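You operate a simulated robot arm through the tools that you are given. There is no shell and no other tool.

The job below is to be done with a simulated robot arm. You get a single attempt, and the scene is never put back.

## Task
Put things in order on the top of the jar bench. At the end: the grey eyelet block (marked "2.85") from the top of the jar bench stands where the grey tag (marked "Pass") stood; the grey tag from the top of the jar bench stands where the silver canister stood; the grey purge tin (marked "Purge 25") from the top of the jar bench stands on top of the black roller; the silver canister from the top of the jar bench stands where the grey purge tin stood; whatever was shut is shut again. Leave all else as you found it, and nothing knocked over.

Only the result counts: the job must be done as asked and must still hold three seconds after the hand-in. Knocking over, shifting, dropping, spilling or breaking anything else fails it.

## Robot
A 7-joint arm with a two-finger parallel gripper, fixed in place. Base frame: the origin is at the foot of the arm, x ahead of it, y to its left, z up; the work surface is at about z = 0.82. Units: m, degrees, N and s.
With the tool pointing down near the work surface it reaches from about 0.3 to 0.7 m from the base axis. Its first joint turns from -66.0 to 66.0 degrees. Payload 1.57 kg.
Tool frame: the origin (TCP) lies between the finger pads and is the grasp point; the fingertips stand 0.03 m ahead of it; z points along the fingers, y is the line along which they close. Largest opening 0.11 m; finger width 0.024, thickness 0.012; the body of the gripper, 0.048 by 0.112 m, starts 0.078 m behind the TCP.
Orientation is that of the tool frame in the base frame, as a unit quaternion [x, y, z, w]. With the fingers straight down and closing along the base's y, the tool's x points along the base's -x, its y along +y and its z along -z.

## Interface
- The arm moves only by the tool apply_moves. Its argument "moves" is one flat list of numbers, 7 for each row, row after row: the gripper command, from -1 (shut) to 1 (fully open), values between in proportion, then the shift along the tool's x, y, z in units of 250 mm (1.0 is 250 mm), then the turn, a rotation vector about the tool's x, y, z in units of 120 degrees (1.0 is 120 degrees). In form: [hand, dx, dy, dz, wx, wy, wz, hand, dx, dy, dz, wx, wy, wz, ...]. A call has 1 to 20 rows; each row is the pose to reach, as a shift and turn from the pose commanded when the call began, along the tool's axes at that moment. A call with a number of a shift or a turn outside -1 to 1 is refused whole. Each row takes 0.2 s and may step no farther than 0.05 m and 8.6 degrees from the row before; otherwise, or with a gripper value out of range, the whole call is refused. Where a pose cannot be reached the arm comes as near as it can. A force on the tool above 40 N (or 10 N above the force at the start of the call, whichever is more), or a blocked arm, ends the call early, and 0.2 s more pass. Each finger travels about 0.108 m/s and halts on what it meets, pressing with about 30 N; the grip force reading is that of the motor and also rises with nothing between the fingers. The clock runs only during rows and for 0.2 s after the last one: add rows that repeat a pose to give the fingers time. The reply holds the time, the measured pose of the TCP, the force on the tool along the base axes, the opening and the grip force, in the units named above and with some noise, with the torque about the TCP (base axes, N m) and any sound that the robot's microphone picked up.
- Cameras (640 x 400 px; columns grow to the right, rows downward): "scene" is fixed at [0.1675, -0.3961, 1.405]; the picture's right is [0.73, -0.68, 0.00], its down [-0.39, -0.41, -0.82] and it looks along [0.56, 0.60, -0.57] (base axes); focal length 330 px, centre (320, 200). "wrist" rides on the gripper at [0.07, 0.016, -0.141] in the tool frame; the picture's right is [-0.23, 0.97, 0.00], its down [-0.86, -0.20, -0.48] and it looks along [-0.47, -0.11, 0.88] (tool axes); focal length 222 px, centre (320, 200).
- get_image(camera): a new picture of that camera. No time passes.
- probe_pixels(camera, pixels): for up to 12 pixels [column, row] of the newest picture of that camera ("zoom" is the newest enlarged one), the place [x, y, z] in the base frame of the surface seen there, good to about 0.003 m. No time passes.
- inspect(camera, box): a new picture of the part [left, top, right, bottom] of that camera's present view, enlarged. No time passes.
- finish_job(): hands the job in; it is judged then, once.

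Leave the gripper open and the arm clear of the work at the hand-in unless told otherwise.

The tools are called after "Request:" as name(argument=value, ...) on one line, values as JSON. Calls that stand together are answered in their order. apply_moves: Moves the arm, as the interface text tells. Its arguments: {"type":"object","properties":{"moves":{"type":"array","items":{"type":"number"}}},"required":["moves"]} The other tools are called the same way: get_image (camera) takes a picture; probe_pixels (camera, pixels) gives the place of the surface under pixels of a picture; inspect (camera, box) takes an enlarged picture of a part of a camera's view; finish_job () hands the job in.

At the start:

```text
t: 0.0
ee_pos: [0.419, 0.027, 1.0815]
tcp_rot: [0.0, 1.0, -0.001, 0.0]
force: [0.9, 0.7, 1.0]
moment: [0.01, -0.01, -0.02]
width: 0.1104
gripper_force: 0.1
```

scene: 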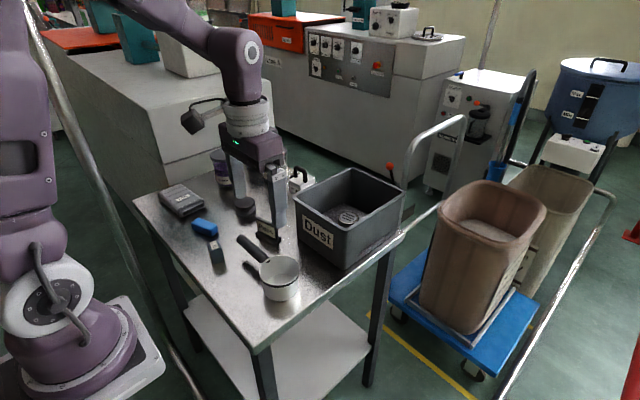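
wrist: 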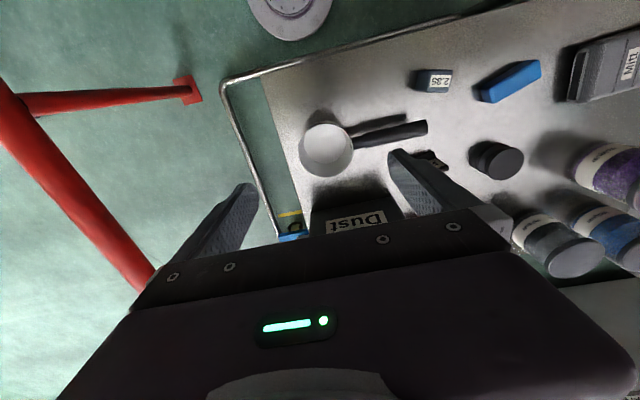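

I can see a bench with a dust bin, a saucepan-like scoop, a small block, a blue piece, a tag and some jars. I will look at both cameras enlarged first.

Request:
inspect(camera="scene", box=[130, 130, 420, 310])

Request:
inspect(camera="wrist", box=[260, 0, 640, 280])

```text
2.21 times, centred on (275, 220) of scene
```

zoom: 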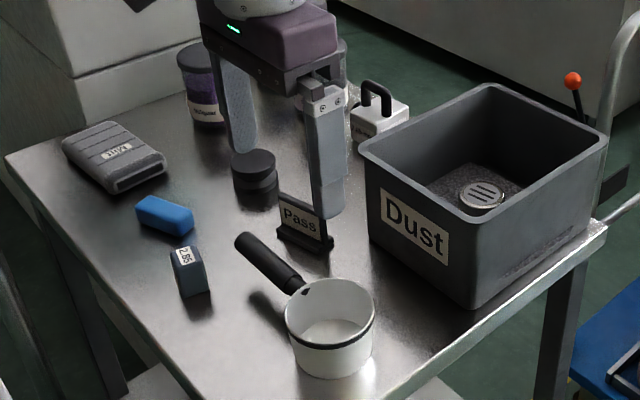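

```text
1.43 times, centred on (450, 140) of wrist
```

zoom: 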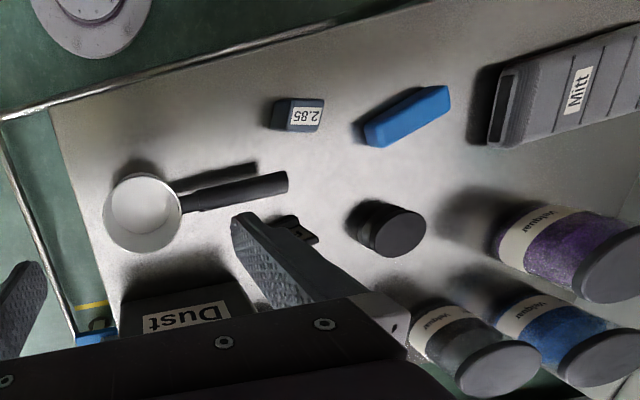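

The arm hides part of the bench. I will probe a few points in the scene zoom-equivalent (scene pixels) to get the layout before moving.

Request:
probe_pixels(camera="scene", pixels=[[180, 195], [205, 228], [216, 252], [245, 203], [268, 230], [280, 275], [345, 215], [300, 180], [222, 165], [160, 225], [330, 240], [400, 190]])

Request:
probe_pixels(camera="wrist", pixels=[[433, 80], [510, 80], [600, 75], [500, 160], [433, 160], [327, 148], [555, 245], [605, 230], [620, 185], [350, 222], [410, 130], [470, 30]])

```text
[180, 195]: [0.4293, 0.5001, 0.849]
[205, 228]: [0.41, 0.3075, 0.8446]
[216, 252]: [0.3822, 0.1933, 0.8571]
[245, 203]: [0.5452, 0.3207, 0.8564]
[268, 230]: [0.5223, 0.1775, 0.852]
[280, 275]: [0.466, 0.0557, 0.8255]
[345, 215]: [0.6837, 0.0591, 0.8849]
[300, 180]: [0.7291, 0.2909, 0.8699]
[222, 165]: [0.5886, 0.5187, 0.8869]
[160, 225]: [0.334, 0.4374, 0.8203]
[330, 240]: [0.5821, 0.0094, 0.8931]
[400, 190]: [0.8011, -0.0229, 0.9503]
```

```text
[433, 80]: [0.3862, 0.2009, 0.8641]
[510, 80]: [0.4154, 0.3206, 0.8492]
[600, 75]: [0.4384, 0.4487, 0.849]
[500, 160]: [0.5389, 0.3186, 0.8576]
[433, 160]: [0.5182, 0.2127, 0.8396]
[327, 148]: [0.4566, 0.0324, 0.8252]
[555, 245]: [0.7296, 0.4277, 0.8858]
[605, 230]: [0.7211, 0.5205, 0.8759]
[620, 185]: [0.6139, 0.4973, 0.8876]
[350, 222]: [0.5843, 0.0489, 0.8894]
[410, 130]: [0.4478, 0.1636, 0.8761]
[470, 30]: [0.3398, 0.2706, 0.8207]
```

Now I enlarge specific regions: the Dust box interior and the things behind the gripper.

Request:
inspect(camera="scene", box=[290, 160, 410, 235])

Request:
inspect(camera="scene", box=[200, 135, 330, 255])

```text
5.33 times, centred on (350, 198) of scene
```

zoom: 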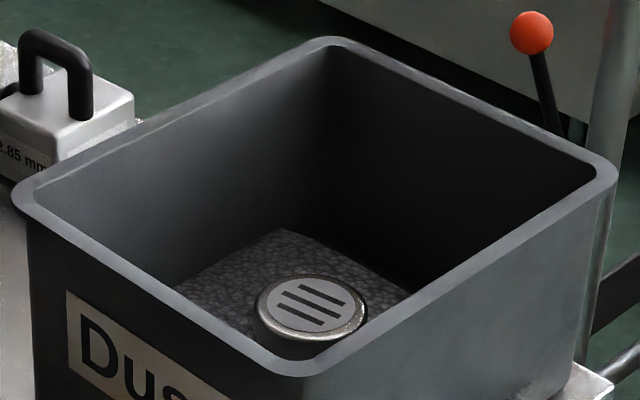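

```text
3.33 times, centred on (265, 195) of scene
```

zoom: 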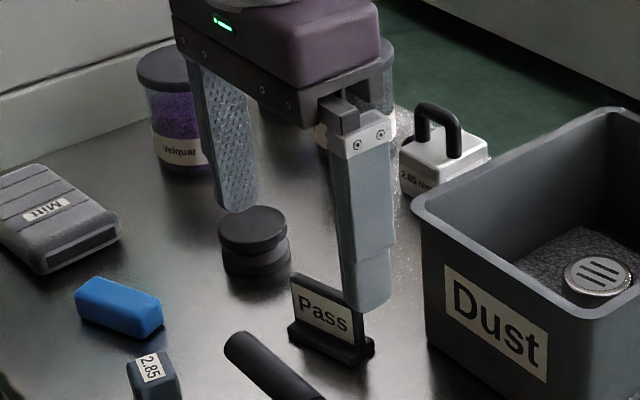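

White block with handle reads "2.85 mm"; a slotted silver disc lies in the Dust box; other things are hidden behind the arm. I will raise the arm 0.15 m and move it left and back (to about x 0.27, y 0.45, z 1.23) to clear the scene view.

Request:
apply_moves(moves=[1, 0, 0, -0.2, 0, 0, 0, 1, 0, 0, -0.4, 0, 0, 0, 1, 0, 0, -0.6, 0, 0, 0, 1, 0.06, 0.168, -0.6, 0, 0, 0, 1, 0.12, 0.336, -0.6, 0, 0, 0, 1, 0.18, 0.504, -0.6, 0, 0, 0, 1, 0.24, 0.672, -0.6, 0, 0, 0, 1, 0.3, 0.84, -0.6, 0, 0, 0, 1, 0.36, 1.0, -0.6, 0, 0, 0])

```text
t: 2.0
ee_pos: [0.3274, 0.2803, 1.2327]
tcp_rot: [0.0, 1.0, 0.0, 0.0]
force: [-0.2, 0.7, 0.9]
moment: [-0.01, 0.01, 0.03]
width: 0.11
gripper_force: 0.0
```

The arm is raised at (0.33, 0.28, 1.23). Now I take both pictures.

Request:
get_image(camera="scene")

Request:
get_image(camera="wrist")

```text
taken
```

scene: 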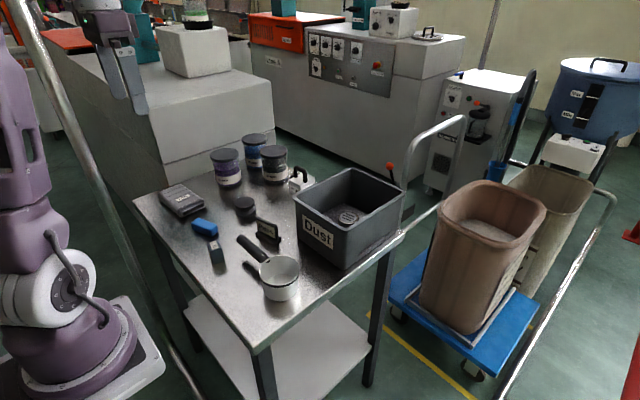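

```text
taken
```

wrist: 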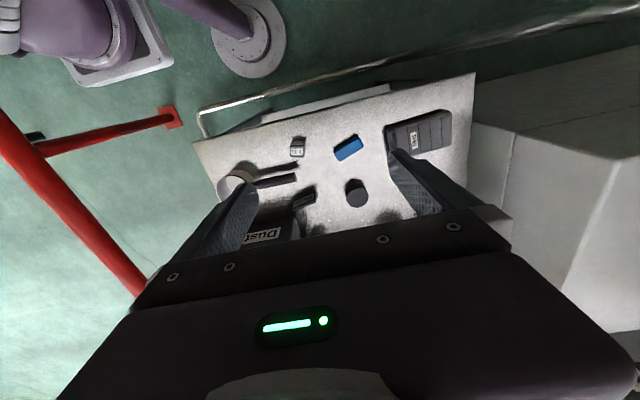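

The bench is now clear in the scene view. I enlarge it in parts.

Request:
inspect(camera="scene", box=[195, 125, 325, 206])

Request:
inspect(camera="scene", box=[130, 165, 290, 265])

Request:
inspect(camera="scene", box=[230, 160, 410, 310])

```text
4.92 times, centred on (260, 166) of scene
```

zoom: 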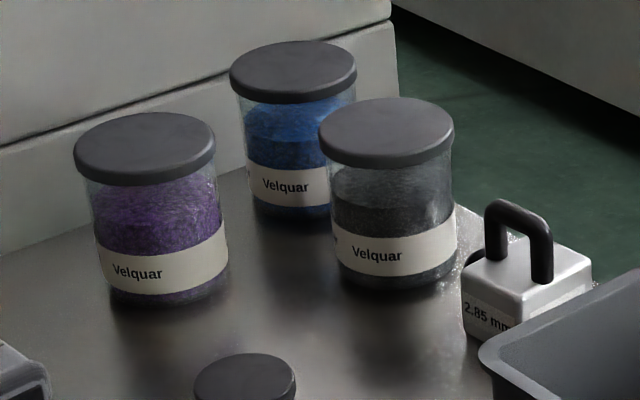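

```text
4.00 times, centred on (210, 215) of scene
```

zoom: 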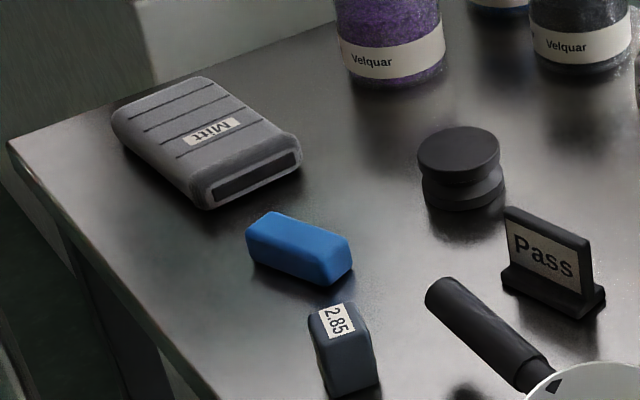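

```text
2.67 times, centred on (320, 235) of scene
```

zoom: 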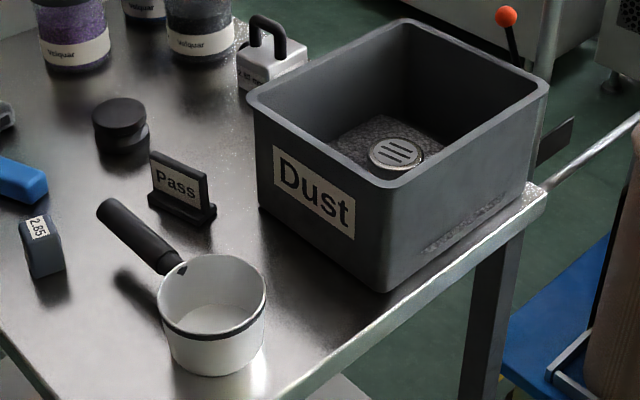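

I don't see the purge tin yet; it may be hidden behind the box or a jar, or in the box. I probe the box's rim corners, the bench edges, the jars and other places in the scene picture.

Request:
get_image(camera="scene")

Request:
probe_pixels(camera="scene", pixels=[[296, 195], [353, 170], [403, 198], [344, 238], [347, 215], [335, 208], [342, 267], [297, 228], [135, 198], [258, 350], [403, 236], [240, 170]])

Request:
probe_pixels(camera="scene", pixels=[[224, 154], [256, 138], [273, 150], [298, 183], [292, 185], [299, 170], [310, 180], [228, 185], [275, 182], [245, 201], [247, 212], [203, 218]])

```text
taken
```

scene: 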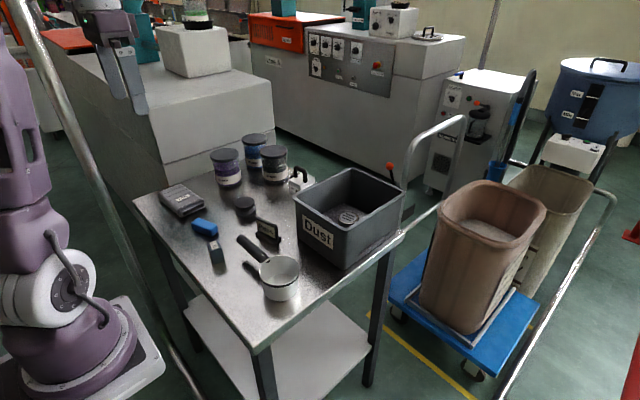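

```text
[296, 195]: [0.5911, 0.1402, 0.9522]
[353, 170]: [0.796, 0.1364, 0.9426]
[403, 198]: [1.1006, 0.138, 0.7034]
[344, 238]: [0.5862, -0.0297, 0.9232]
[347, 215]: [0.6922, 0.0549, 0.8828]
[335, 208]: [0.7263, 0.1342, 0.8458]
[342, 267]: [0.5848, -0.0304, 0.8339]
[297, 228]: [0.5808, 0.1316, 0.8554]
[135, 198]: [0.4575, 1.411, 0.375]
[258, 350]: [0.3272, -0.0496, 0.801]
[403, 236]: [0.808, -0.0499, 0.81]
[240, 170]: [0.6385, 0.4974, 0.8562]
```

```text
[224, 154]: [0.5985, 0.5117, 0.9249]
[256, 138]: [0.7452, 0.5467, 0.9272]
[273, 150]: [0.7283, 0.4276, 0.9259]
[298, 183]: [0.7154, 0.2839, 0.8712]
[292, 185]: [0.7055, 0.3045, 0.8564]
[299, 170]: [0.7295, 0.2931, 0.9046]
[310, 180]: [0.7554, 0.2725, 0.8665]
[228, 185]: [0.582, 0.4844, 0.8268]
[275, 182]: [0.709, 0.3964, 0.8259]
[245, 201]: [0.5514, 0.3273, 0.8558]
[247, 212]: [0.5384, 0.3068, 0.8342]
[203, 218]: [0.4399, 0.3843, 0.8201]
```

The Dust box spans x 0.585–0.80, y −0.03–0.14, rim z 0.95; it hides the bench behind it. I will move the wrist camera forward to look down on the region behind the box: TCP to about (0.55, 0.27, 1.15).

Request:
apply_moves(moves=[1, -0.178, 0, 0.064, 0, 0, 0, 1, -0.356, 0, 0.128, 0, 0, 0, 1, -0.534, 0, 0.192, 0, 0, 0, 1, -0.712, 0, 0.256, 0, 0, 0, 1, -0.89, 0, 0.32, 0, 0, 0])

Request:
get_image(camera="wrist")

```text
t: 3.2
ee_pos: [0.542, 0.283, 1.1545]
tcp_rot: [-0.009, 1.0, -0.009, -0.003]
force: [-0.4, -0.2, 0.1]
moment: [-0.01, 0.03, 0.0]
width: 0.1103
gripper_force: 0.1
out of reach, approached as far as the arm can: row 5
```

```text
taken
```

wrist: 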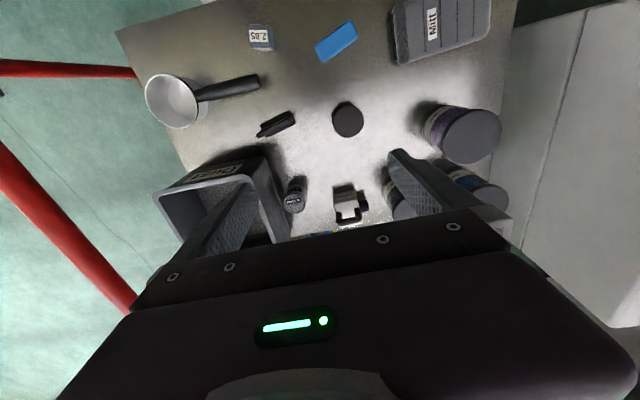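

A small round tin stands between the box and the white block at wrist (295, 195). I enlarge there.

Request:
inspect(camera="wrist", box=[230, 150, 390, 250])

Request:
inspect(camera="wrist", box=[130, 0, 390, 162])

Request:
probe_pixels(camera="wrist", pixels=[[291, 202], [297, 183], [346, 120], [277, 123], [261, 38], [335, 42], [347, 203], [285, 190], [303, 190], [260, 225], [172, 100], [290, 208]])

```text
4.00 times, centred on (310, 200) of wrist
```

zoom: 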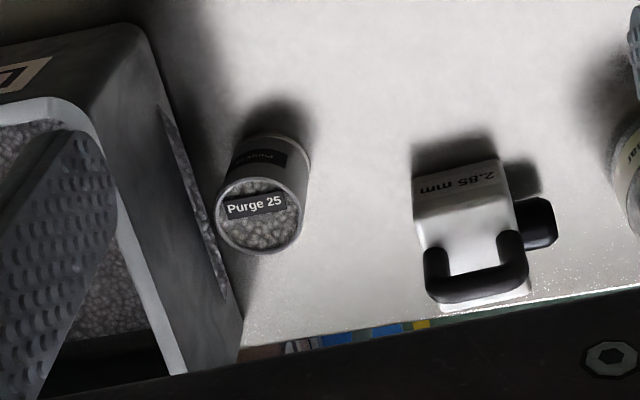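

```text
2.46 times, centred on (260, 81) of wrist
```

zoom: 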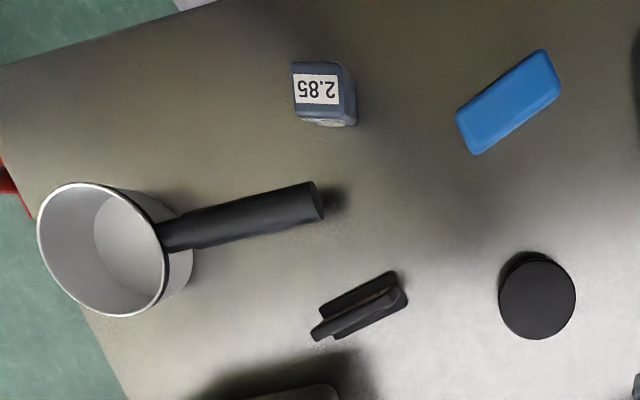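

```text
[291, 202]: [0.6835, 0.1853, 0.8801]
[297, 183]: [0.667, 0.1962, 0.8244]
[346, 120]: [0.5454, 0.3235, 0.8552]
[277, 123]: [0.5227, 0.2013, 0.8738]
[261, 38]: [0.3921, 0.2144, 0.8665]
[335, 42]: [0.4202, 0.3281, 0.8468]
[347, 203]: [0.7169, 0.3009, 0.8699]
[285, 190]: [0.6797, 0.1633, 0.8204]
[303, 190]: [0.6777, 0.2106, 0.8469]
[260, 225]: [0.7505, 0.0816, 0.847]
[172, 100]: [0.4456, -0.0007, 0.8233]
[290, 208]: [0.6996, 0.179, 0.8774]
```

The tin at wrist (291, 200) reads "Purge 25", open-topped with grains. I re-enlarge it and probe its rim and the neighbouring box wall for exact places.

Request:
inspect(camera="wrist", box=[230, 150, 390, 250])

Request:
probe_pixels(camera="zoom", pixels=[[219, 218], [300, 213], [268, 181], [256, 251], [260, 215], [250, 140], [308, 155], [240, 235], [155, 90], [205, 250], [120, 40], [290, 240]])

Request:
probe_pixels(camera="zoom", pixels=[[455, 190], [470, 225], [430, 290], [520, 290], [430, 250], [510, 235], [545, 225], [420, 170], [495, 160], [240, 310], [180, 360], [100, 100]])

```text
4.00 times, centred on (310, 200) of wrist
```

zoom: 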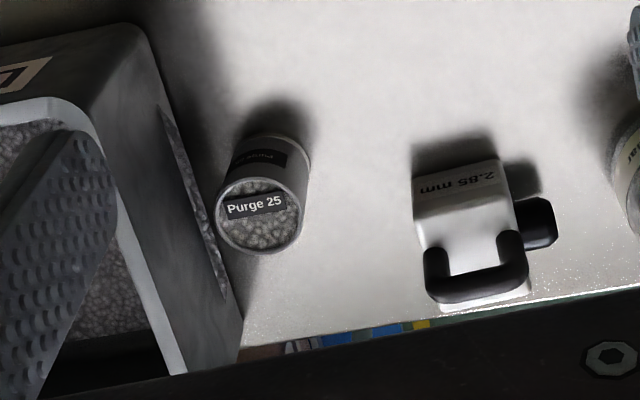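

```text
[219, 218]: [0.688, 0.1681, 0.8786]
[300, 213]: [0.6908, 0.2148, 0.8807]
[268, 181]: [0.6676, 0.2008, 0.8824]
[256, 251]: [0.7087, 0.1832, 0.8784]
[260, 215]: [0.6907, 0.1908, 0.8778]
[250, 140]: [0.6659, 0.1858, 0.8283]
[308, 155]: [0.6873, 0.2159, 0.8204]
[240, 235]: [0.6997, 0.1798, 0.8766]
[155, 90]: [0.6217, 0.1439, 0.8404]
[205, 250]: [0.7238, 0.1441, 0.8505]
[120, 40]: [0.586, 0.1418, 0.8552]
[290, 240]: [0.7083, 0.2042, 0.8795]
```

```text
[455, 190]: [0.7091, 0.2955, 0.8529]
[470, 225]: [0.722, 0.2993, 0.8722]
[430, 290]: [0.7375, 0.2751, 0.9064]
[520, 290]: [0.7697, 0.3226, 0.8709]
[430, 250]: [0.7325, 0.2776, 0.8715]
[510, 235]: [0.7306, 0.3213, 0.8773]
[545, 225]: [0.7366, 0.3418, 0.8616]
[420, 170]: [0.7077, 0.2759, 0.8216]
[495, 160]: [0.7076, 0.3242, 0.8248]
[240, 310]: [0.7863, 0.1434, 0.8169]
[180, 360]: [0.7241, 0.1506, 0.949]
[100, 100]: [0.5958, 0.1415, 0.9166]
```

Tin centre is about (0.689, 0.191), top z 0.879, radius ~0.023; box rim edge at y≈0.15. I will grip it with the fingers closing along base x, so I now turn the tool +90° about its axis while moving to about (0.62, 0.20, 1.02).

Request:
apply_moves(moves=[1, -0.0255, -0.0291, 0.0473, 0, 0, 0.0682, 1, -0.051, -0.0582, 0.0946, 0, 0, 0.1364, 1, -0.0765, -0.0873, 0.1419, 0, 0, 0.2046, 1, -0.102, -0.1164, 0.1892, 0, 0, 0.2728, 1, -0.1275, -0.1455, 0.2365, 0, 0, 0.341, 1, -0.153, -0.1746, 0.2838, 0, 0, 0.4092, 1, -0.1785, -0.2037, 0.3311, 0, 0, 0.4774, 1, -0.204, -0.2328, 0.3784, 0, 0, 0.5456, 1, -0.2295, -0.2619, 0.4257, 0, 0, 0.6138, 1, -0.255, -0.291, 0.473, 0, 0, 0.682, 1, -0.28, -0.32, 0.52, 0, 0, 0.75])

Request:
get_image(camera="wrist")

Request:
get_image(camera="scene")

```text
t: 5.6
ee_pos: [0.6197, 0.1978, 1.0231]
tcp_rot: [0.708, 0.707, 0.0, 0.0]
force: [-0.4, -0.1, -0.5]
moment: [-0.03, -0.01, -0.02]
width: 0.1102
gripper_force: 0.1
```

```text
taken
```

wrist: 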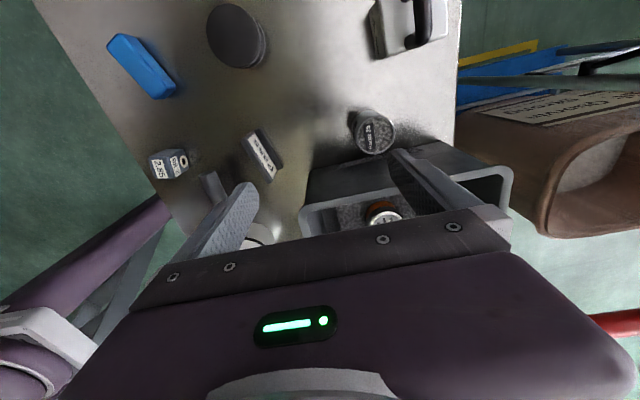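

```text
taken
```

scene: 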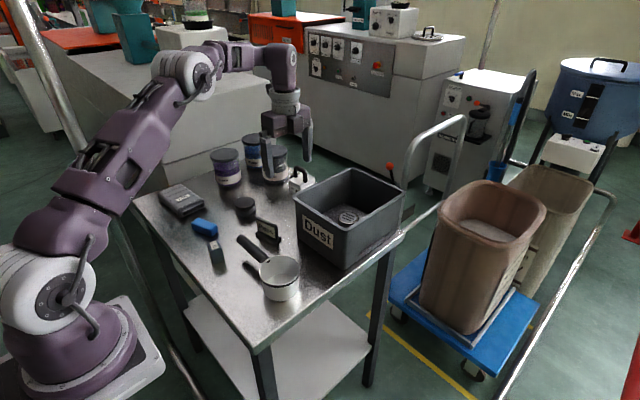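

The turn worked, pose (0.620, 0.198, 1.023). In this view I see the canister in the box at (382, 213), the block at (168, 164). I enlarge both.

Request:
inspect(camera="wrist", box=[300, 90, 520, 240])

Request:
inspect(camera="wrist", box=[130, 110, 300, 220])

Request:
probe_pixels(camera="wrist", pixels=[[382, 216], [382, 207], [375, 132], [378, 140], [168, 164], [262, 155], [235, 35], [345, 212], [330, 212], [360, 170], [490, 180], [400, 20]])

```text
2.67 times, centred on (410, 165) of wrist
```

zoom: 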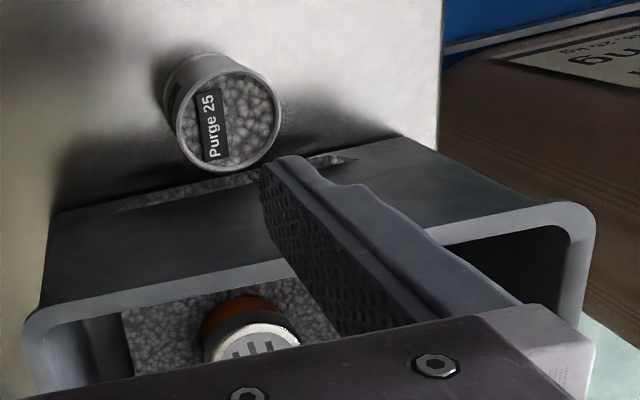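

```text
3.64 times, centred on (215, 165) of wrist
```

zoom: 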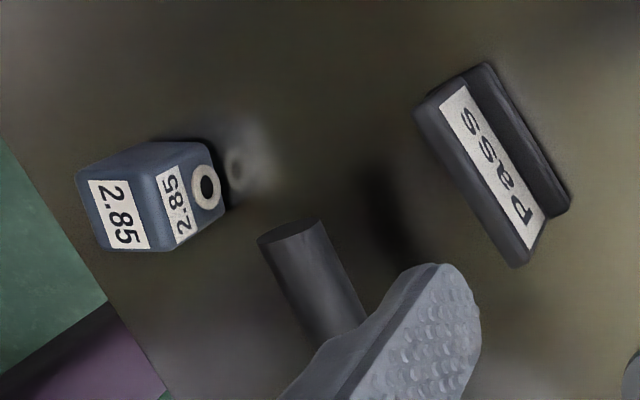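

```text
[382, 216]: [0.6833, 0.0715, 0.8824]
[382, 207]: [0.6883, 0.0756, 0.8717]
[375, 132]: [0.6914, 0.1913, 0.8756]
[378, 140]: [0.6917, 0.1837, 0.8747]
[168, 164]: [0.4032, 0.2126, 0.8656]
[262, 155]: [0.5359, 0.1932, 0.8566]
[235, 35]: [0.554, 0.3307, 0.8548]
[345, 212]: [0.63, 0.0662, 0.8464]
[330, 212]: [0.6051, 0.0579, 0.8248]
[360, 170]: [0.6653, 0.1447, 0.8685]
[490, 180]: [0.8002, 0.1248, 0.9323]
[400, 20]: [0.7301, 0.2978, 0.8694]
```

The grey block has a ring eyelet on its side and "2.85" – that is the one. The canister stands in the box on a grain layer (z≈0.846), top z≈0.883. Now I move above the tin: to (0.689, 0.1915, 0.99).

Request:
apply_moves(moves=[1, -0.011, 0.09, 0.04, 0, 0, 0, 1, -0.022, 0.18, 0.085, 0, 0, 0, 1, -0.034, 0.276, 0.13, 0, 0, 0, 1, -0.034, 0.276, 0.13, 0, 0, 0])

Request:
get_image(camera="wrist")

Request:
get_image(camera="scene")

```text
t: 6.6
ee_pos: [0.6589, 0.1819, 0.9885]
tcp_rot: [0.708, 0.707, 0.001, 0.0]
force: [-0.1, 0.2, 1.2]
moment: [-0.02, 0.0, 0.01]
width: 0.1101
gripper_force: 0.1
out of reach, approached as far as the arm can: row 2, 3, 4
```

```text
taken
```

wrist: 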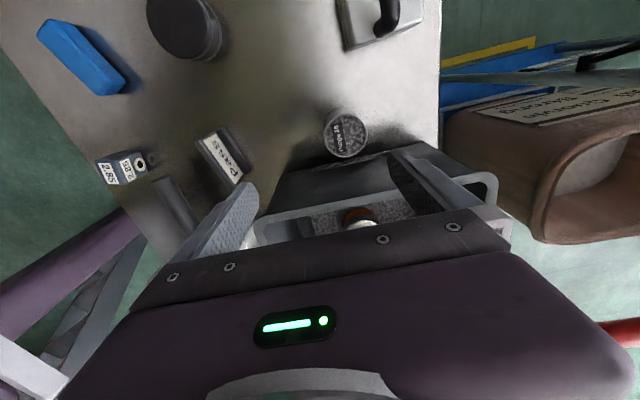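

```text
taken
```

scene: 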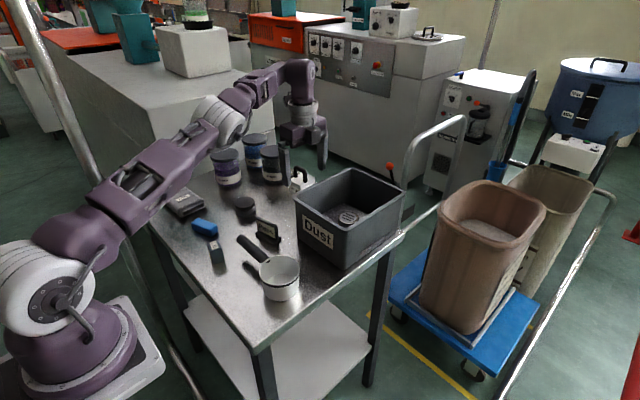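

Vertical reach ends at radius ≈0.684 at this height, so the tin (radius 0.715) is just beyond. A small tilt (6°) about the closing axis, fingers leaning toward +y, gains reach without tilting the grip on the tin. I go to (0.66, 0.1915, 0.935), then (0.689, 0.1915, 0.925), tips still above the tin.

Request:
apply_moves(moves=[1, 0, -0.116, 0.12, 0, 0.0167, 0, 1, 0, -0.116, 0.22, 0, 0.0333, 0, 1, 0, -0.076, 0.26, 0, 0.05, 0, 1, 0, 0, 0.26, 0, 0.05, 0, 1, 0, 0, 0.26, 0, 0.05, 0])

Request:
get_image(camera="wrist")

Request:
get_image(camera="scene")

```text
t: 7.8
ee_pos: [0.6597, 0.1827, 0.926]
tcp_rot: [0.706, 0.706, 0.037, -0.037]
force: [0.2, -0.1, 0.1]
moment: [-0.01, 0.01, 0.01]
width: 0.1098
gripper_force: 0.1
```

```text
taken
```

wrist: 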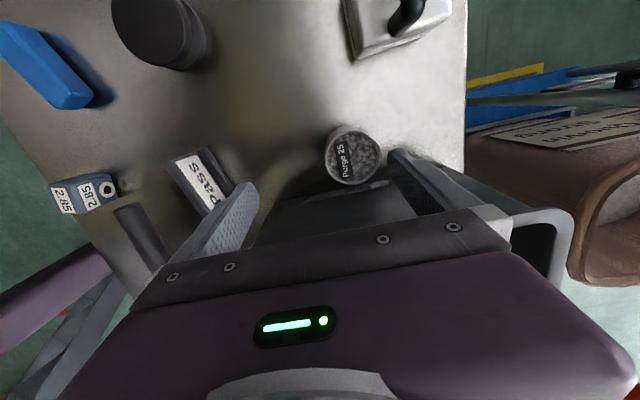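

```text
taken
```

scene: 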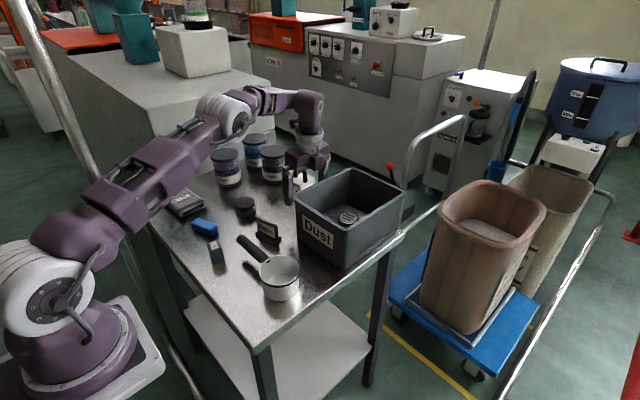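

Reached (0.660, 0.183, 0.926) with 6° tilt, no complaint. Now shift +0.029 in x and +0.009 in y to centre over the tin, same height.

Request:
apply_moves(moves=[1, 0.018, 0.0586, 0.0019, 0, 0, 0, 1, 0.0358, 0.1172, 0.0038, 0, 0, 0, 1, 0.0358, 0.1172, 0.0038, 0, 0, 0])

Request:
get_image(camera="wrist")

```text
t: 8.6
ee_pos: [0.6737, 0.1848, 0.9258]
tcp_rot: [0.704, 0.709, 0.037, -0.037]
force: [-0.6, -0.2, 1.0]
moment: [0.02, 0.04, 0.01]
width: 0.1099
gripper_force: 0.0
out of reach, approached as far as the arm can: row 1, 2, 3
```

```text
taken
```

wrist: 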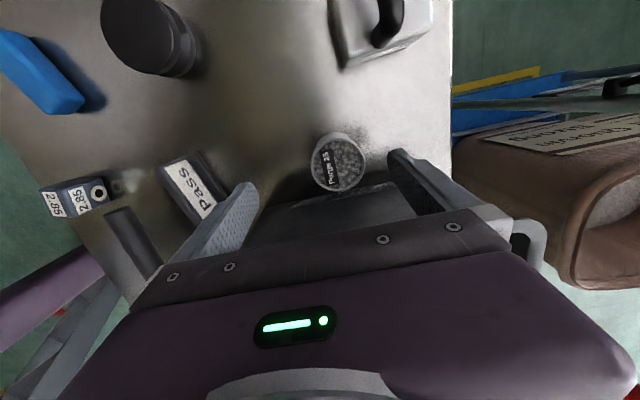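

It stopped at (0.674, 0.185, 0.926), but the tin already lies between the open fingers. I test whether a lower height gives more reach: target (0.682, 0.194, 0.89); the gripper body stays above the rim (0.967).

Request:
apply_moves(moves=[1, 0.0108, 0.0126, 0.0731, 0, 0, 0, 1, 0.0216, 0.0332, 0.1462, 0, 0, 0, 1, 0.0216, 0.0332, 0.1462, 0, 0, 0])

Request:
get_image(camera="wrist")

Request:
get_image(camera="scene")

```text
t: 9.4
ee_pos: [0.6758, 0.1926, 0.8905]
tcp_rot: [0.707, 0.705, 0.037, -0.037]
force: [0.8, -0.1, -0.1]
moment: [0.0, 0.0, 0.02]
width: 0.1101
gripper_force: 0.1
out of reach, approached as far as the arm can: row 2, 3
```

```text
taken
```

wrist: 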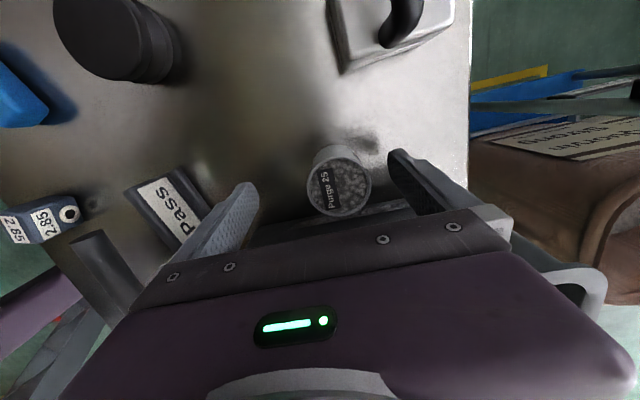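

```text
taken
```

scene: 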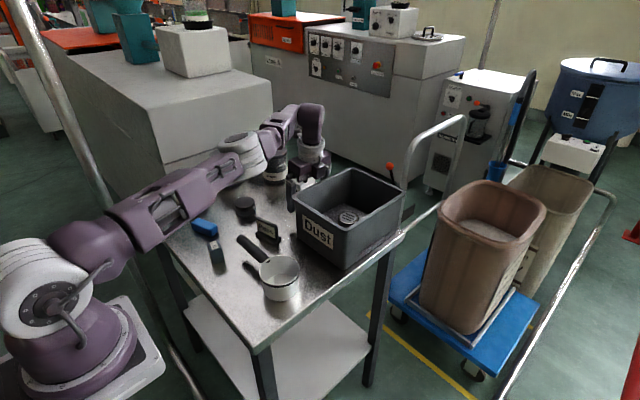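

The forearm looks close to the jars in this view. I probe points on the arm and the jars to know the real clearance before going on.

Request:
probe_pixels(camera="scene", pixels=[[240, 150], [245, 165], [225, 165], [268, 135], [275, 160], [300, 115], [312, 130], [200, 190], [180, 195], [150, 215], [310, 165], [230, 178]])

Request:
inspect(camera="scene", box=[150, 90, 350, 220])

```text
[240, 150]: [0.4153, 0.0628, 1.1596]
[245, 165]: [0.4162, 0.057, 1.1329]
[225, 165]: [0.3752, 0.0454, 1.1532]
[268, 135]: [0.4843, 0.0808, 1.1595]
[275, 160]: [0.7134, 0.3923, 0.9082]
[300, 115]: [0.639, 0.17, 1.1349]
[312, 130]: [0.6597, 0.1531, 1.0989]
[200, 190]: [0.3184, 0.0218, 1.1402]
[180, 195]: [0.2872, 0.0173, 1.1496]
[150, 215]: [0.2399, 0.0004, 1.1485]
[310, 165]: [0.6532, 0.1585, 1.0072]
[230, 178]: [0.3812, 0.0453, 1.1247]
```

```text
3.08 times, centred on (250, 155) of scene
```

zoom: 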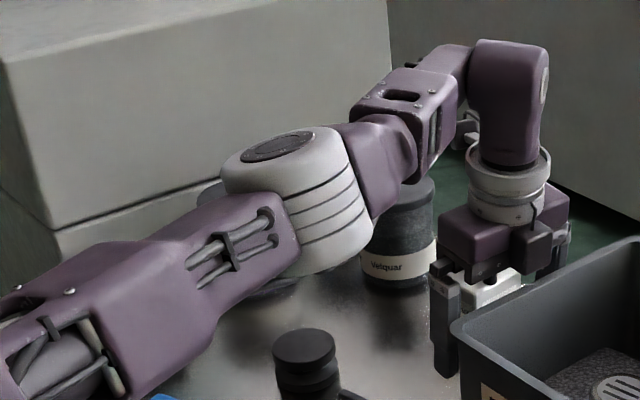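

The forearm is at z≈1.12–1.16, well above the jars (0.927). The arm is nearly straight, so I can't reach the tin centre exactly; but it already lies inside the open fingers (13 mm off centre). I descend 28 mm to z≈0.862 here, then look.

Request:
apply_moves(moves=[1, -0.004, 0, 0.037, 0, 0, 0, 1, -0.008, 0, 0.075, 0, 0, 0, 1, -0.0117, 0, 0.1114, 0, 0, 0, 1, -0.0117, 0, 0.1114, 0, 0, 0])

Request:
get_image(camera="wrist")

Request:
inspect(camera="scene", box=[230, 120, 390, 230])

```text
t: 10.2
ee_pos: [0.6775, 0.1935, 0.8734]
tcp_rot: [0.705, 0.707, 0.039, -0.034]
force: [-1.2, 0.8, 9.6]
moment: [-0.57, 0.07, -0.04]
width: 0.1099
gripper_force: 0.1
stopped in row 3: the force on the tool passed its limit at 57 N (the readings are from after the stop); the commanded pose is now the measured one
```

```text
taken
```

wrist: 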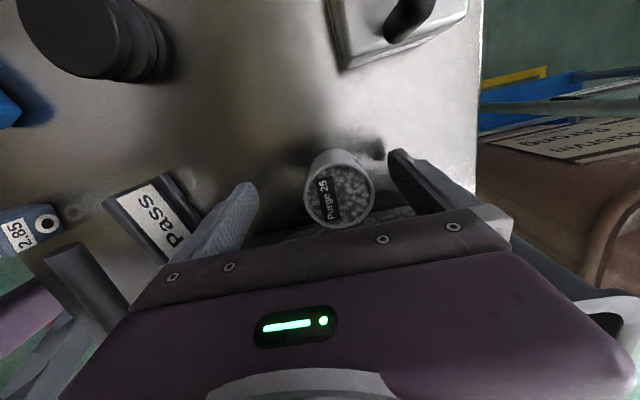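

```text
3.64 times, centred on (310, 175) of scene
```

zoom: 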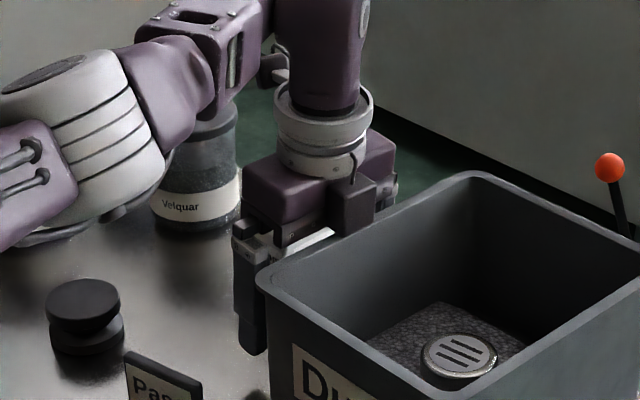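

A contact of 57 N happened at z 0.873: the moment points to −y, 0.06 m from the TCP, so a part of the gripper's far side touched the box rim. I back off straight up 0.04 m and check the box.

Request:
apply_moves(moves=[1, 0.0084, 0, -0.08, 0, 0, 0, 1, 0.0167, 0, -0.159, 0, 0, 0, 1, 0.0167, 0, -0.159, 0, 0, 0])

Request:
get_image(camera="scene")

Request:
inspect(camera="scene", box=[230, 120, 420, 290])

```text
t: 10.9
ee_pos: [0.6789, 0.1922, 0.9146]
tcp_rot: [0.706, 0.707, 0.04, -0.033]
force: [-0.5, 0.3, -0.4]
moment: [0.03, 0.01, -0.03]
width: 0.1099
gripper_force: 0.0
```

```text
taken
```

scene: 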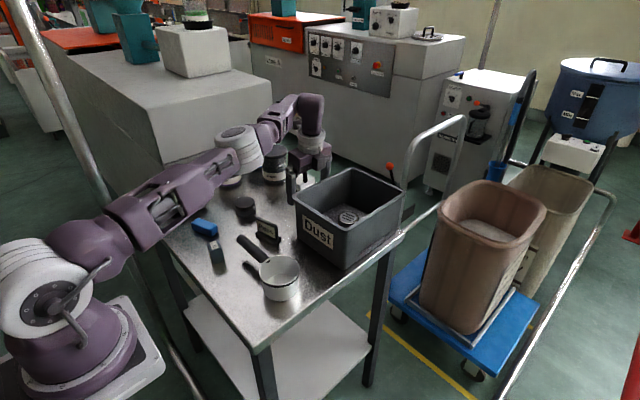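

```text
2.35 times, centred on (325, 205) of scene
```

zoom: 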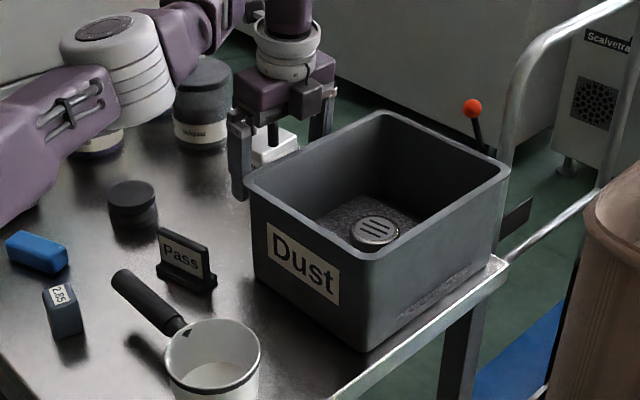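

The box looks unmoved. I probe the dark protrusion on the gripper at zoom (308, 102) to learn its size, and the box rim and wall again.

Request:
probe_pixels(camera="zoom", pixels=[[308, 100], [308, 115], [320, 92], [296, 88], [282, 75], [290, 112], [254, 180], [384, 118], [370, 235], [370, 255], [440, 210], [505, 172]])

Request:
inspect(camera="scene", box=[280, 120, 360, 200])

```text
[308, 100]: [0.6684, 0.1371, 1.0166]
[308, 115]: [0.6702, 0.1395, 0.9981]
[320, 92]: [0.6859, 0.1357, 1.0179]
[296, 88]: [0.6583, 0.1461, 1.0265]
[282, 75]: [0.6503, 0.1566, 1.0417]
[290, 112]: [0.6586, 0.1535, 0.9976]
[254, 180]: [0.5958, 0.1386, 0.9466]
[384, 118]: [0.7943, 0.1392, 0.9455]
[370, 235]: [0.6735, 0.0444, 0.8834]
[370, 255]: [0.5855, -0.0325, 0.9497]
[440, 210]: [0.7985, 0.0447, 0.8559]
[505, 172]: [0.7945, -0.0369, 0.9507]
```

```text
5.00 times, centred on (320, 160) of scene
```

zoom: 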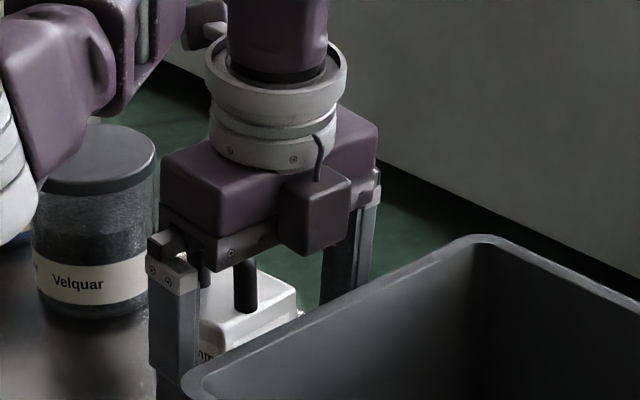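

The gripper carries a dark box on that side, reaching ~0.05 m out. If I turn the tool by 180°, that box points away from the bin. First I raise and retreat to (0.60, 0.20, 1.03) and take out the tilt.

Request:
apply_moves(moves=[1, 0.0165, 0.0016, -0.159, 0.001, -0.01, 0, 1, 0.033, 0.003, -0.319, 0.002, -0.02, 0, 1, 0.0488, -0.102, -0.366, 0.003, -0.03, 0, 1, 0.0646, -0.207, -0.413, 0.004, -0.04, 0, 1, 0.0804, -0.3116, -0.4596, 0.0047, -0.0493, 0, 1, 0.0804, -0.3116, -0.4596, 0.0047, -0.0493, 0])

```text
t: 12.3
ee_pos: [0.6001, 0.2018, 1.0272]
tcp_rot: [0.707, 0.707, 0.0, -0.001]
force: [0.7, -0.7, 0.5]
moment: [-0.01, -0.01, -0.01]
width: 0.1102
gripper_force: 0.1
out of reach, approached as far as the arm can: row 1, 2
```

Upright at (0.600, 0.202, 1.027). Now turn the tool −90° about its axis (first half of the 180° turn), in place; tips at 0.997 clear everything.

Request:
apply_moves(moves=[1, 0, 0, 0, 0, 0, -0.0682, 1, 0, 0, 0, 0, 0, -0.1364, 1, 0, 0, 0, 0, 0, -0.2046, 1, 0, 0, 0, 0, 0, -0.2728, 1, 0, 0, 0, 0, 0, -0.341, 1, 0, 0, 0, 0, 0, -0.4092, 1, 0, 0, 0, 0, 0, -0.4774, 1, 0, 0, 0, 0, 0, -0.5456, 1, 0, 0, 0, 0, 0, -0.6138, 1, 0, 0, 0, 0, 0, -0.682, 1, 0, 0, 0, 0, 0, -0.75])

Request:
apply_moves(moves=[1, 0, 0, 0, 0, 0, -0.0682, 1, 0, 0, 0, 0, 0, -0.1364, 1, 0, 0, 0, 0, 0, -0.2046, 1, 0, 0, 0, 0, 0, -0.2728, 1, 0, 0, 0, 0, 0, -0.341, 1, 0, 0, 0, 0, 0, -0.4092, 1, 0, 0, 0, 0, 0, -0.4774, 1, 0, 0, 0, 0, 0, -0.5456, 1, 0, 0, 0, 0, 0, -0.6138, 1, 0, 0, 0, 0, 0, -0.682, 1, 0, 0, 0, 0, 0, -0.75])

Request:
get_image(camera="wrist")

Request:
get_image(camera="scene")

```text
t: 14.8
ee_pos: [0.598, 0.2018, 1.0282]
tcp_rot: [-0.002, 1.0, 0.001, 0.0]
force: [0.6, 0.0, -0.4]
moment: [0.01, -0.02, 0.0]
width: 0.1099
gripper_force: 0.0
```

```text
t: 17.1
ee_pos: [0.5977, 0.2014, 1.0272]
tcp_rot: [0.708, -0.706, 0.0, 0.001]
force: [-0.3, 0.2, -0.4]
moment: [0.01, 0.01, -0.02]
width: 0.1099
gripper_force: 0.1
```

```text
taken
```

wrist: 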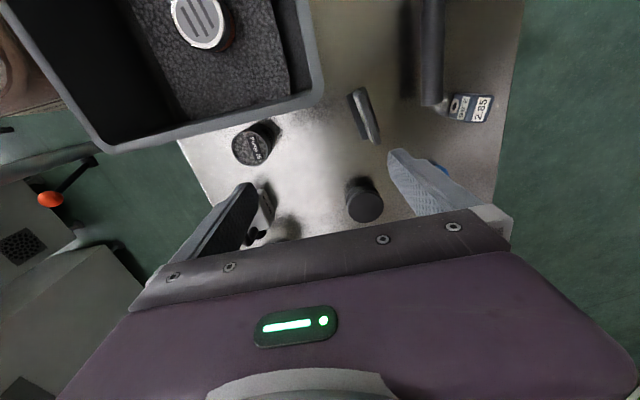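

```text
taken
```

scene: 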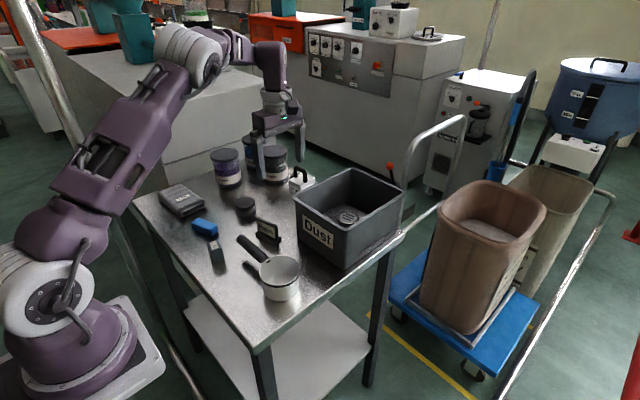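

The turn is done; the wrist view now shows the tin (253, 145), the box with the canister (197, 22), tag, roller. I enlarge and probe for precise centres.

Request:
inspect(camera="wrist", box=[140, 0, 340, 180])

Request:
probe_pixels(camera="wrist", pixels=[[234, 147], [270, 143], [250, 128], [256, 163], [197, 22], [184, 40], [225, 30], [300, 95], [318, 85], [60, 60], [364, 205], [365, 190]])

Request:
probe_pixels(camera="wrist", pixels=[[357, 90], [372, 140], [363, 105], [368, 130], [348, 197], [383, 200], [365, 222], [293, 90], [180, 122], [290, 60], [270, 20], [240, 50]])

```text
2.22 times, centred on (240, 90) of wrist
```

zoom: 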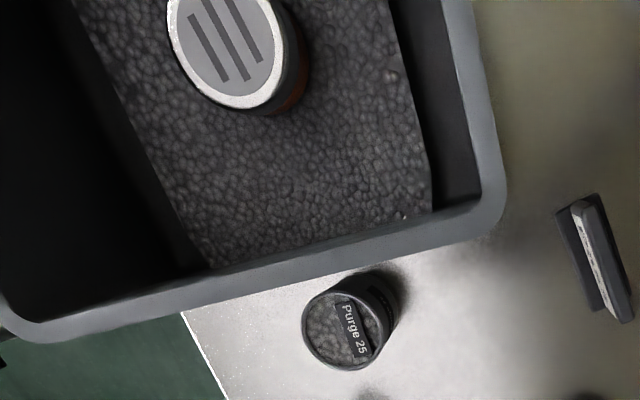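

```text
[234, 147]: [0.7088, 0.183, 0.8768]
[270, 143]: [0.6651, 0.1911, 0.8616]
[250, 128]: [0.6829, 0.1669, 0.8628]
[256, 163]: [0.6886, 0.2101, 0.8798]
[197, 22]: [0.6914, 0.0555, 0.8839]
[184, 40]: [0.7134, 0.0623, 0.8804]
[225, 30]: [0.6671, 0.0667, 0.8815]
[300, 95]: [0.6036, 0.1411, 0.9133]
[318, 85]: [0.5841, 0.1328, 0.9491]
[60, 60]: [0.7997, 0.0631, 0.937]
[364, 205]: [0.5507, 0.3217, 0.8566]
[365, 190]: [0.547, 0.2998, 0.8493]
```

```text
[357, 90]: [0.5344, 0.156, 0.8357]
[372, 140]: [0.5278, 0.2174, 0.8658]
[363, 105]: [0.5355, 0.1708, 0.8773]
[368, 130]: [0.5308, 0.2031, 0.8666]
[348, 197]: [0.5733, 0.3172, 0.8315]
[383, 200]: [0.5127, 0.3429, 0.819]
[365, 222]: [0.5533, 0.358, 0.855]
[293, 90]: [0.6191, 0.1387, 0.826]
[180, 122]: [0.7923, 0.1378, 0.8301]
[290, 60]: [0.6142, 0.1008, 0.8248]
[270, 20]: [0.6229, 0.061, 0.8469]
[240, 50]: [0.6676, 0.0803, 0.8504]
```

Tin centre ≈(0.688, 0.190). Now go above it: TCP to (0.672, 0.191, 0.92), fingers open along x.

Request:
apply_moves(moves=[1, 0.0105, -0.074, 0.107, 0, 0, 0, 1, 0.021, -0.148, 0.214, 0, 0, 0, 1, 0.0315, -0.222, 0.321, 0, 0, 0, 1, 0.042, -0.297, 0.428, 0, 0, 0, 1, 0.042, -0.297, 0.428, 0, 0, 0])

Request:
get_image(camera="wrist")

Request:
inspect(camera="scene", box=[230, 110, 390, 230])

```text
t: 18.4
ee_pos: [0.6668, 0.1888, 0.9195]
tcp_rot: [0.708, -0.707, -0.001, 0.001]
force: [0.6, -0.7, -0.5]
moment: [0.0, -0.03, -0.04]
width: 0.1101
gripper_force: 0.0
out of reach, approached as far as the arm can: row 4, 5
```

```text
taken
```

wrist: 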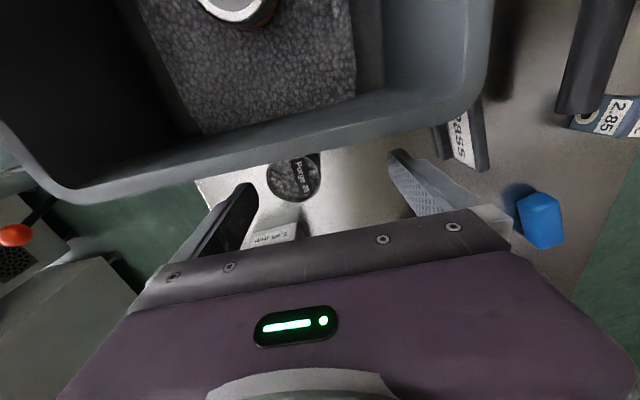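

```text
3.33 times, centred on (310, 170) of scene
```

zoom: 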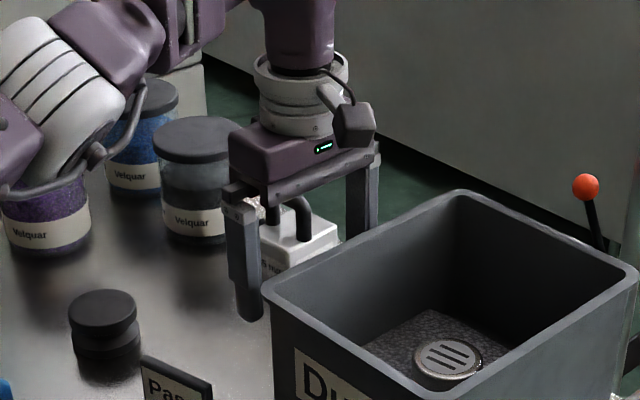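

At (0.667, 0.189, 0.920), with the camera pod above the rim and the tin inside the opening. I descend slowly to z≈0.858 while moving x toward 0.675.

Request:
apply_moves(moves=[1, -0.004, -0.01, 0.06, 0, 0, 0, 1, -0.009, -0.02, 0.12, 0, 0, 0, 1, -0.009, -0.033, 0.18, 0, 0, 0, 1, -0.009, -0.033, 0.215, 0, 0, 0, 1, -0.009, -0.033, 0.246, 0, 0, 0, 1, -0.009, -0.033, 0.246, 0, 0, 0])

Request:
get_image(camera="wrist")

Request:
inspect(camera="scene", box=[230, 110, 390, 230])

```text
t: 19.8
ee_pos: [0.6686, 0.1901, 0.8591]
tcp_rot: [0.707, -0.707, -0.001, 0.0]
force: [0.2, -0.2, -0.1]
moment: [-0.02, 0.02, 0.01]
width: 0.1102
gripper_force: 0.1
out of reach, approached as far as the arm can: row 3, 4, 5, 6
```

```text
taken
```

wrist: 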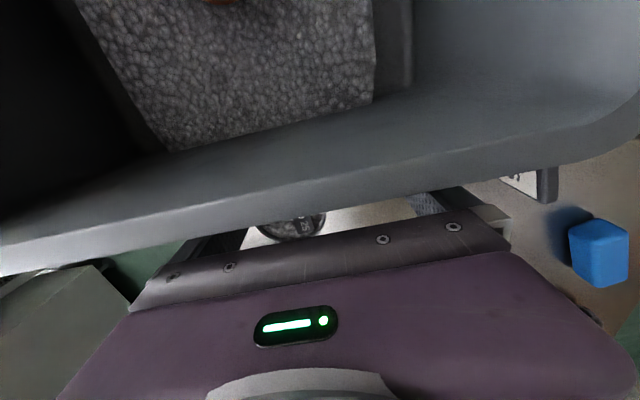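

```text
3.33 times, centred on (310, 170) of scene
```

zoom: 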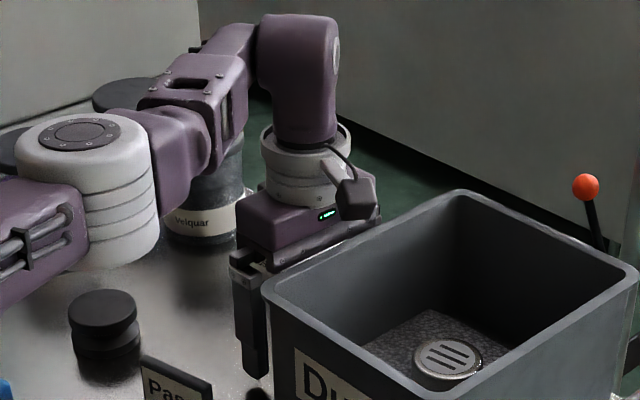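

No contact, TCP (0.669, 0.190, 0.859); the tin lies between the fingers, off by ~19 mm toward the far finger. I close slowly so the far finger slides the tin gently to centre, then grips.

Request:
apply_moves(moves=[0.8, 0, 0, 0, 0, 0, 0, 0.6, 0, 0, 0, 0, 0, 0, 0.55, 0, 0, 0, 0, 0, 0, 0.5, 0, 0, 0, 0, 0, 0, 0.45, 0, 0, 0, 0, 0, 0, 0.4, 0, 0, 0, 0, 0, 0, 0.35, 0, 0, 0, 0, 0, 0, 0.3, 0, 0, 0, 0, 0, 0, 0.25, 0, 0, 0, 0, 0, 0, 0.2, 0, 0, 0, 0, 0, 0, 0.15, 0, 0, 0, 0, 0, 0, 0.1, 0, 0, 0, 0, 0, 0, 0.05, 0, 0, 0, 0, 0, 0, 0.0, 0, 0, 0, 0, 0, 0, -0.05, 0, 0, 0, 0, 0, 0, -0.1, 0, 0, 0, 0, 0, 0])

Request:
get_image(camera="wrist")

Request:
inspect(camera="wrist", box=[200, 160, 480, 280])

```text
t: 23.1
ee_pos: [0.6684, 0.1889, 0.8594]
tcp_rot: [-0.707, 0.708, 0.0, 0.0]
force: [0.6, -0.3, -1.0]
moment: [-0.01, 0.0, 0.01]
width: 0.0498
gripper_force: 0.2
```

```text
taken
```

wrist: 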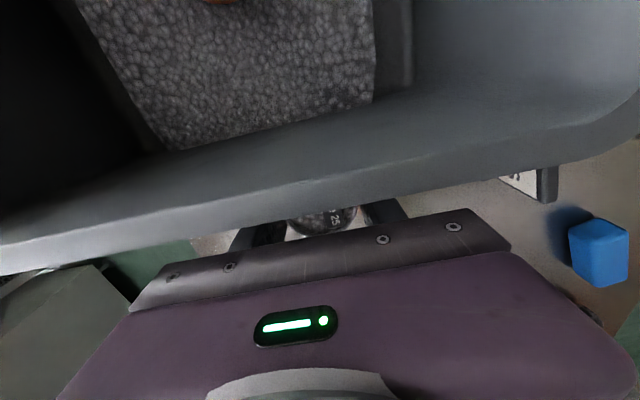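

```text
2.29 times, centred on (340, 220) of wrist
```

zoom: 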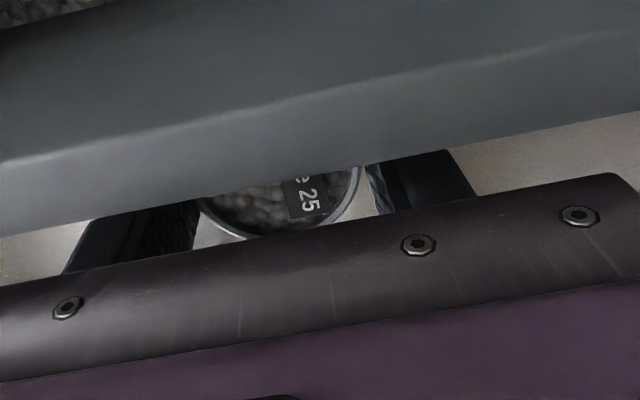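

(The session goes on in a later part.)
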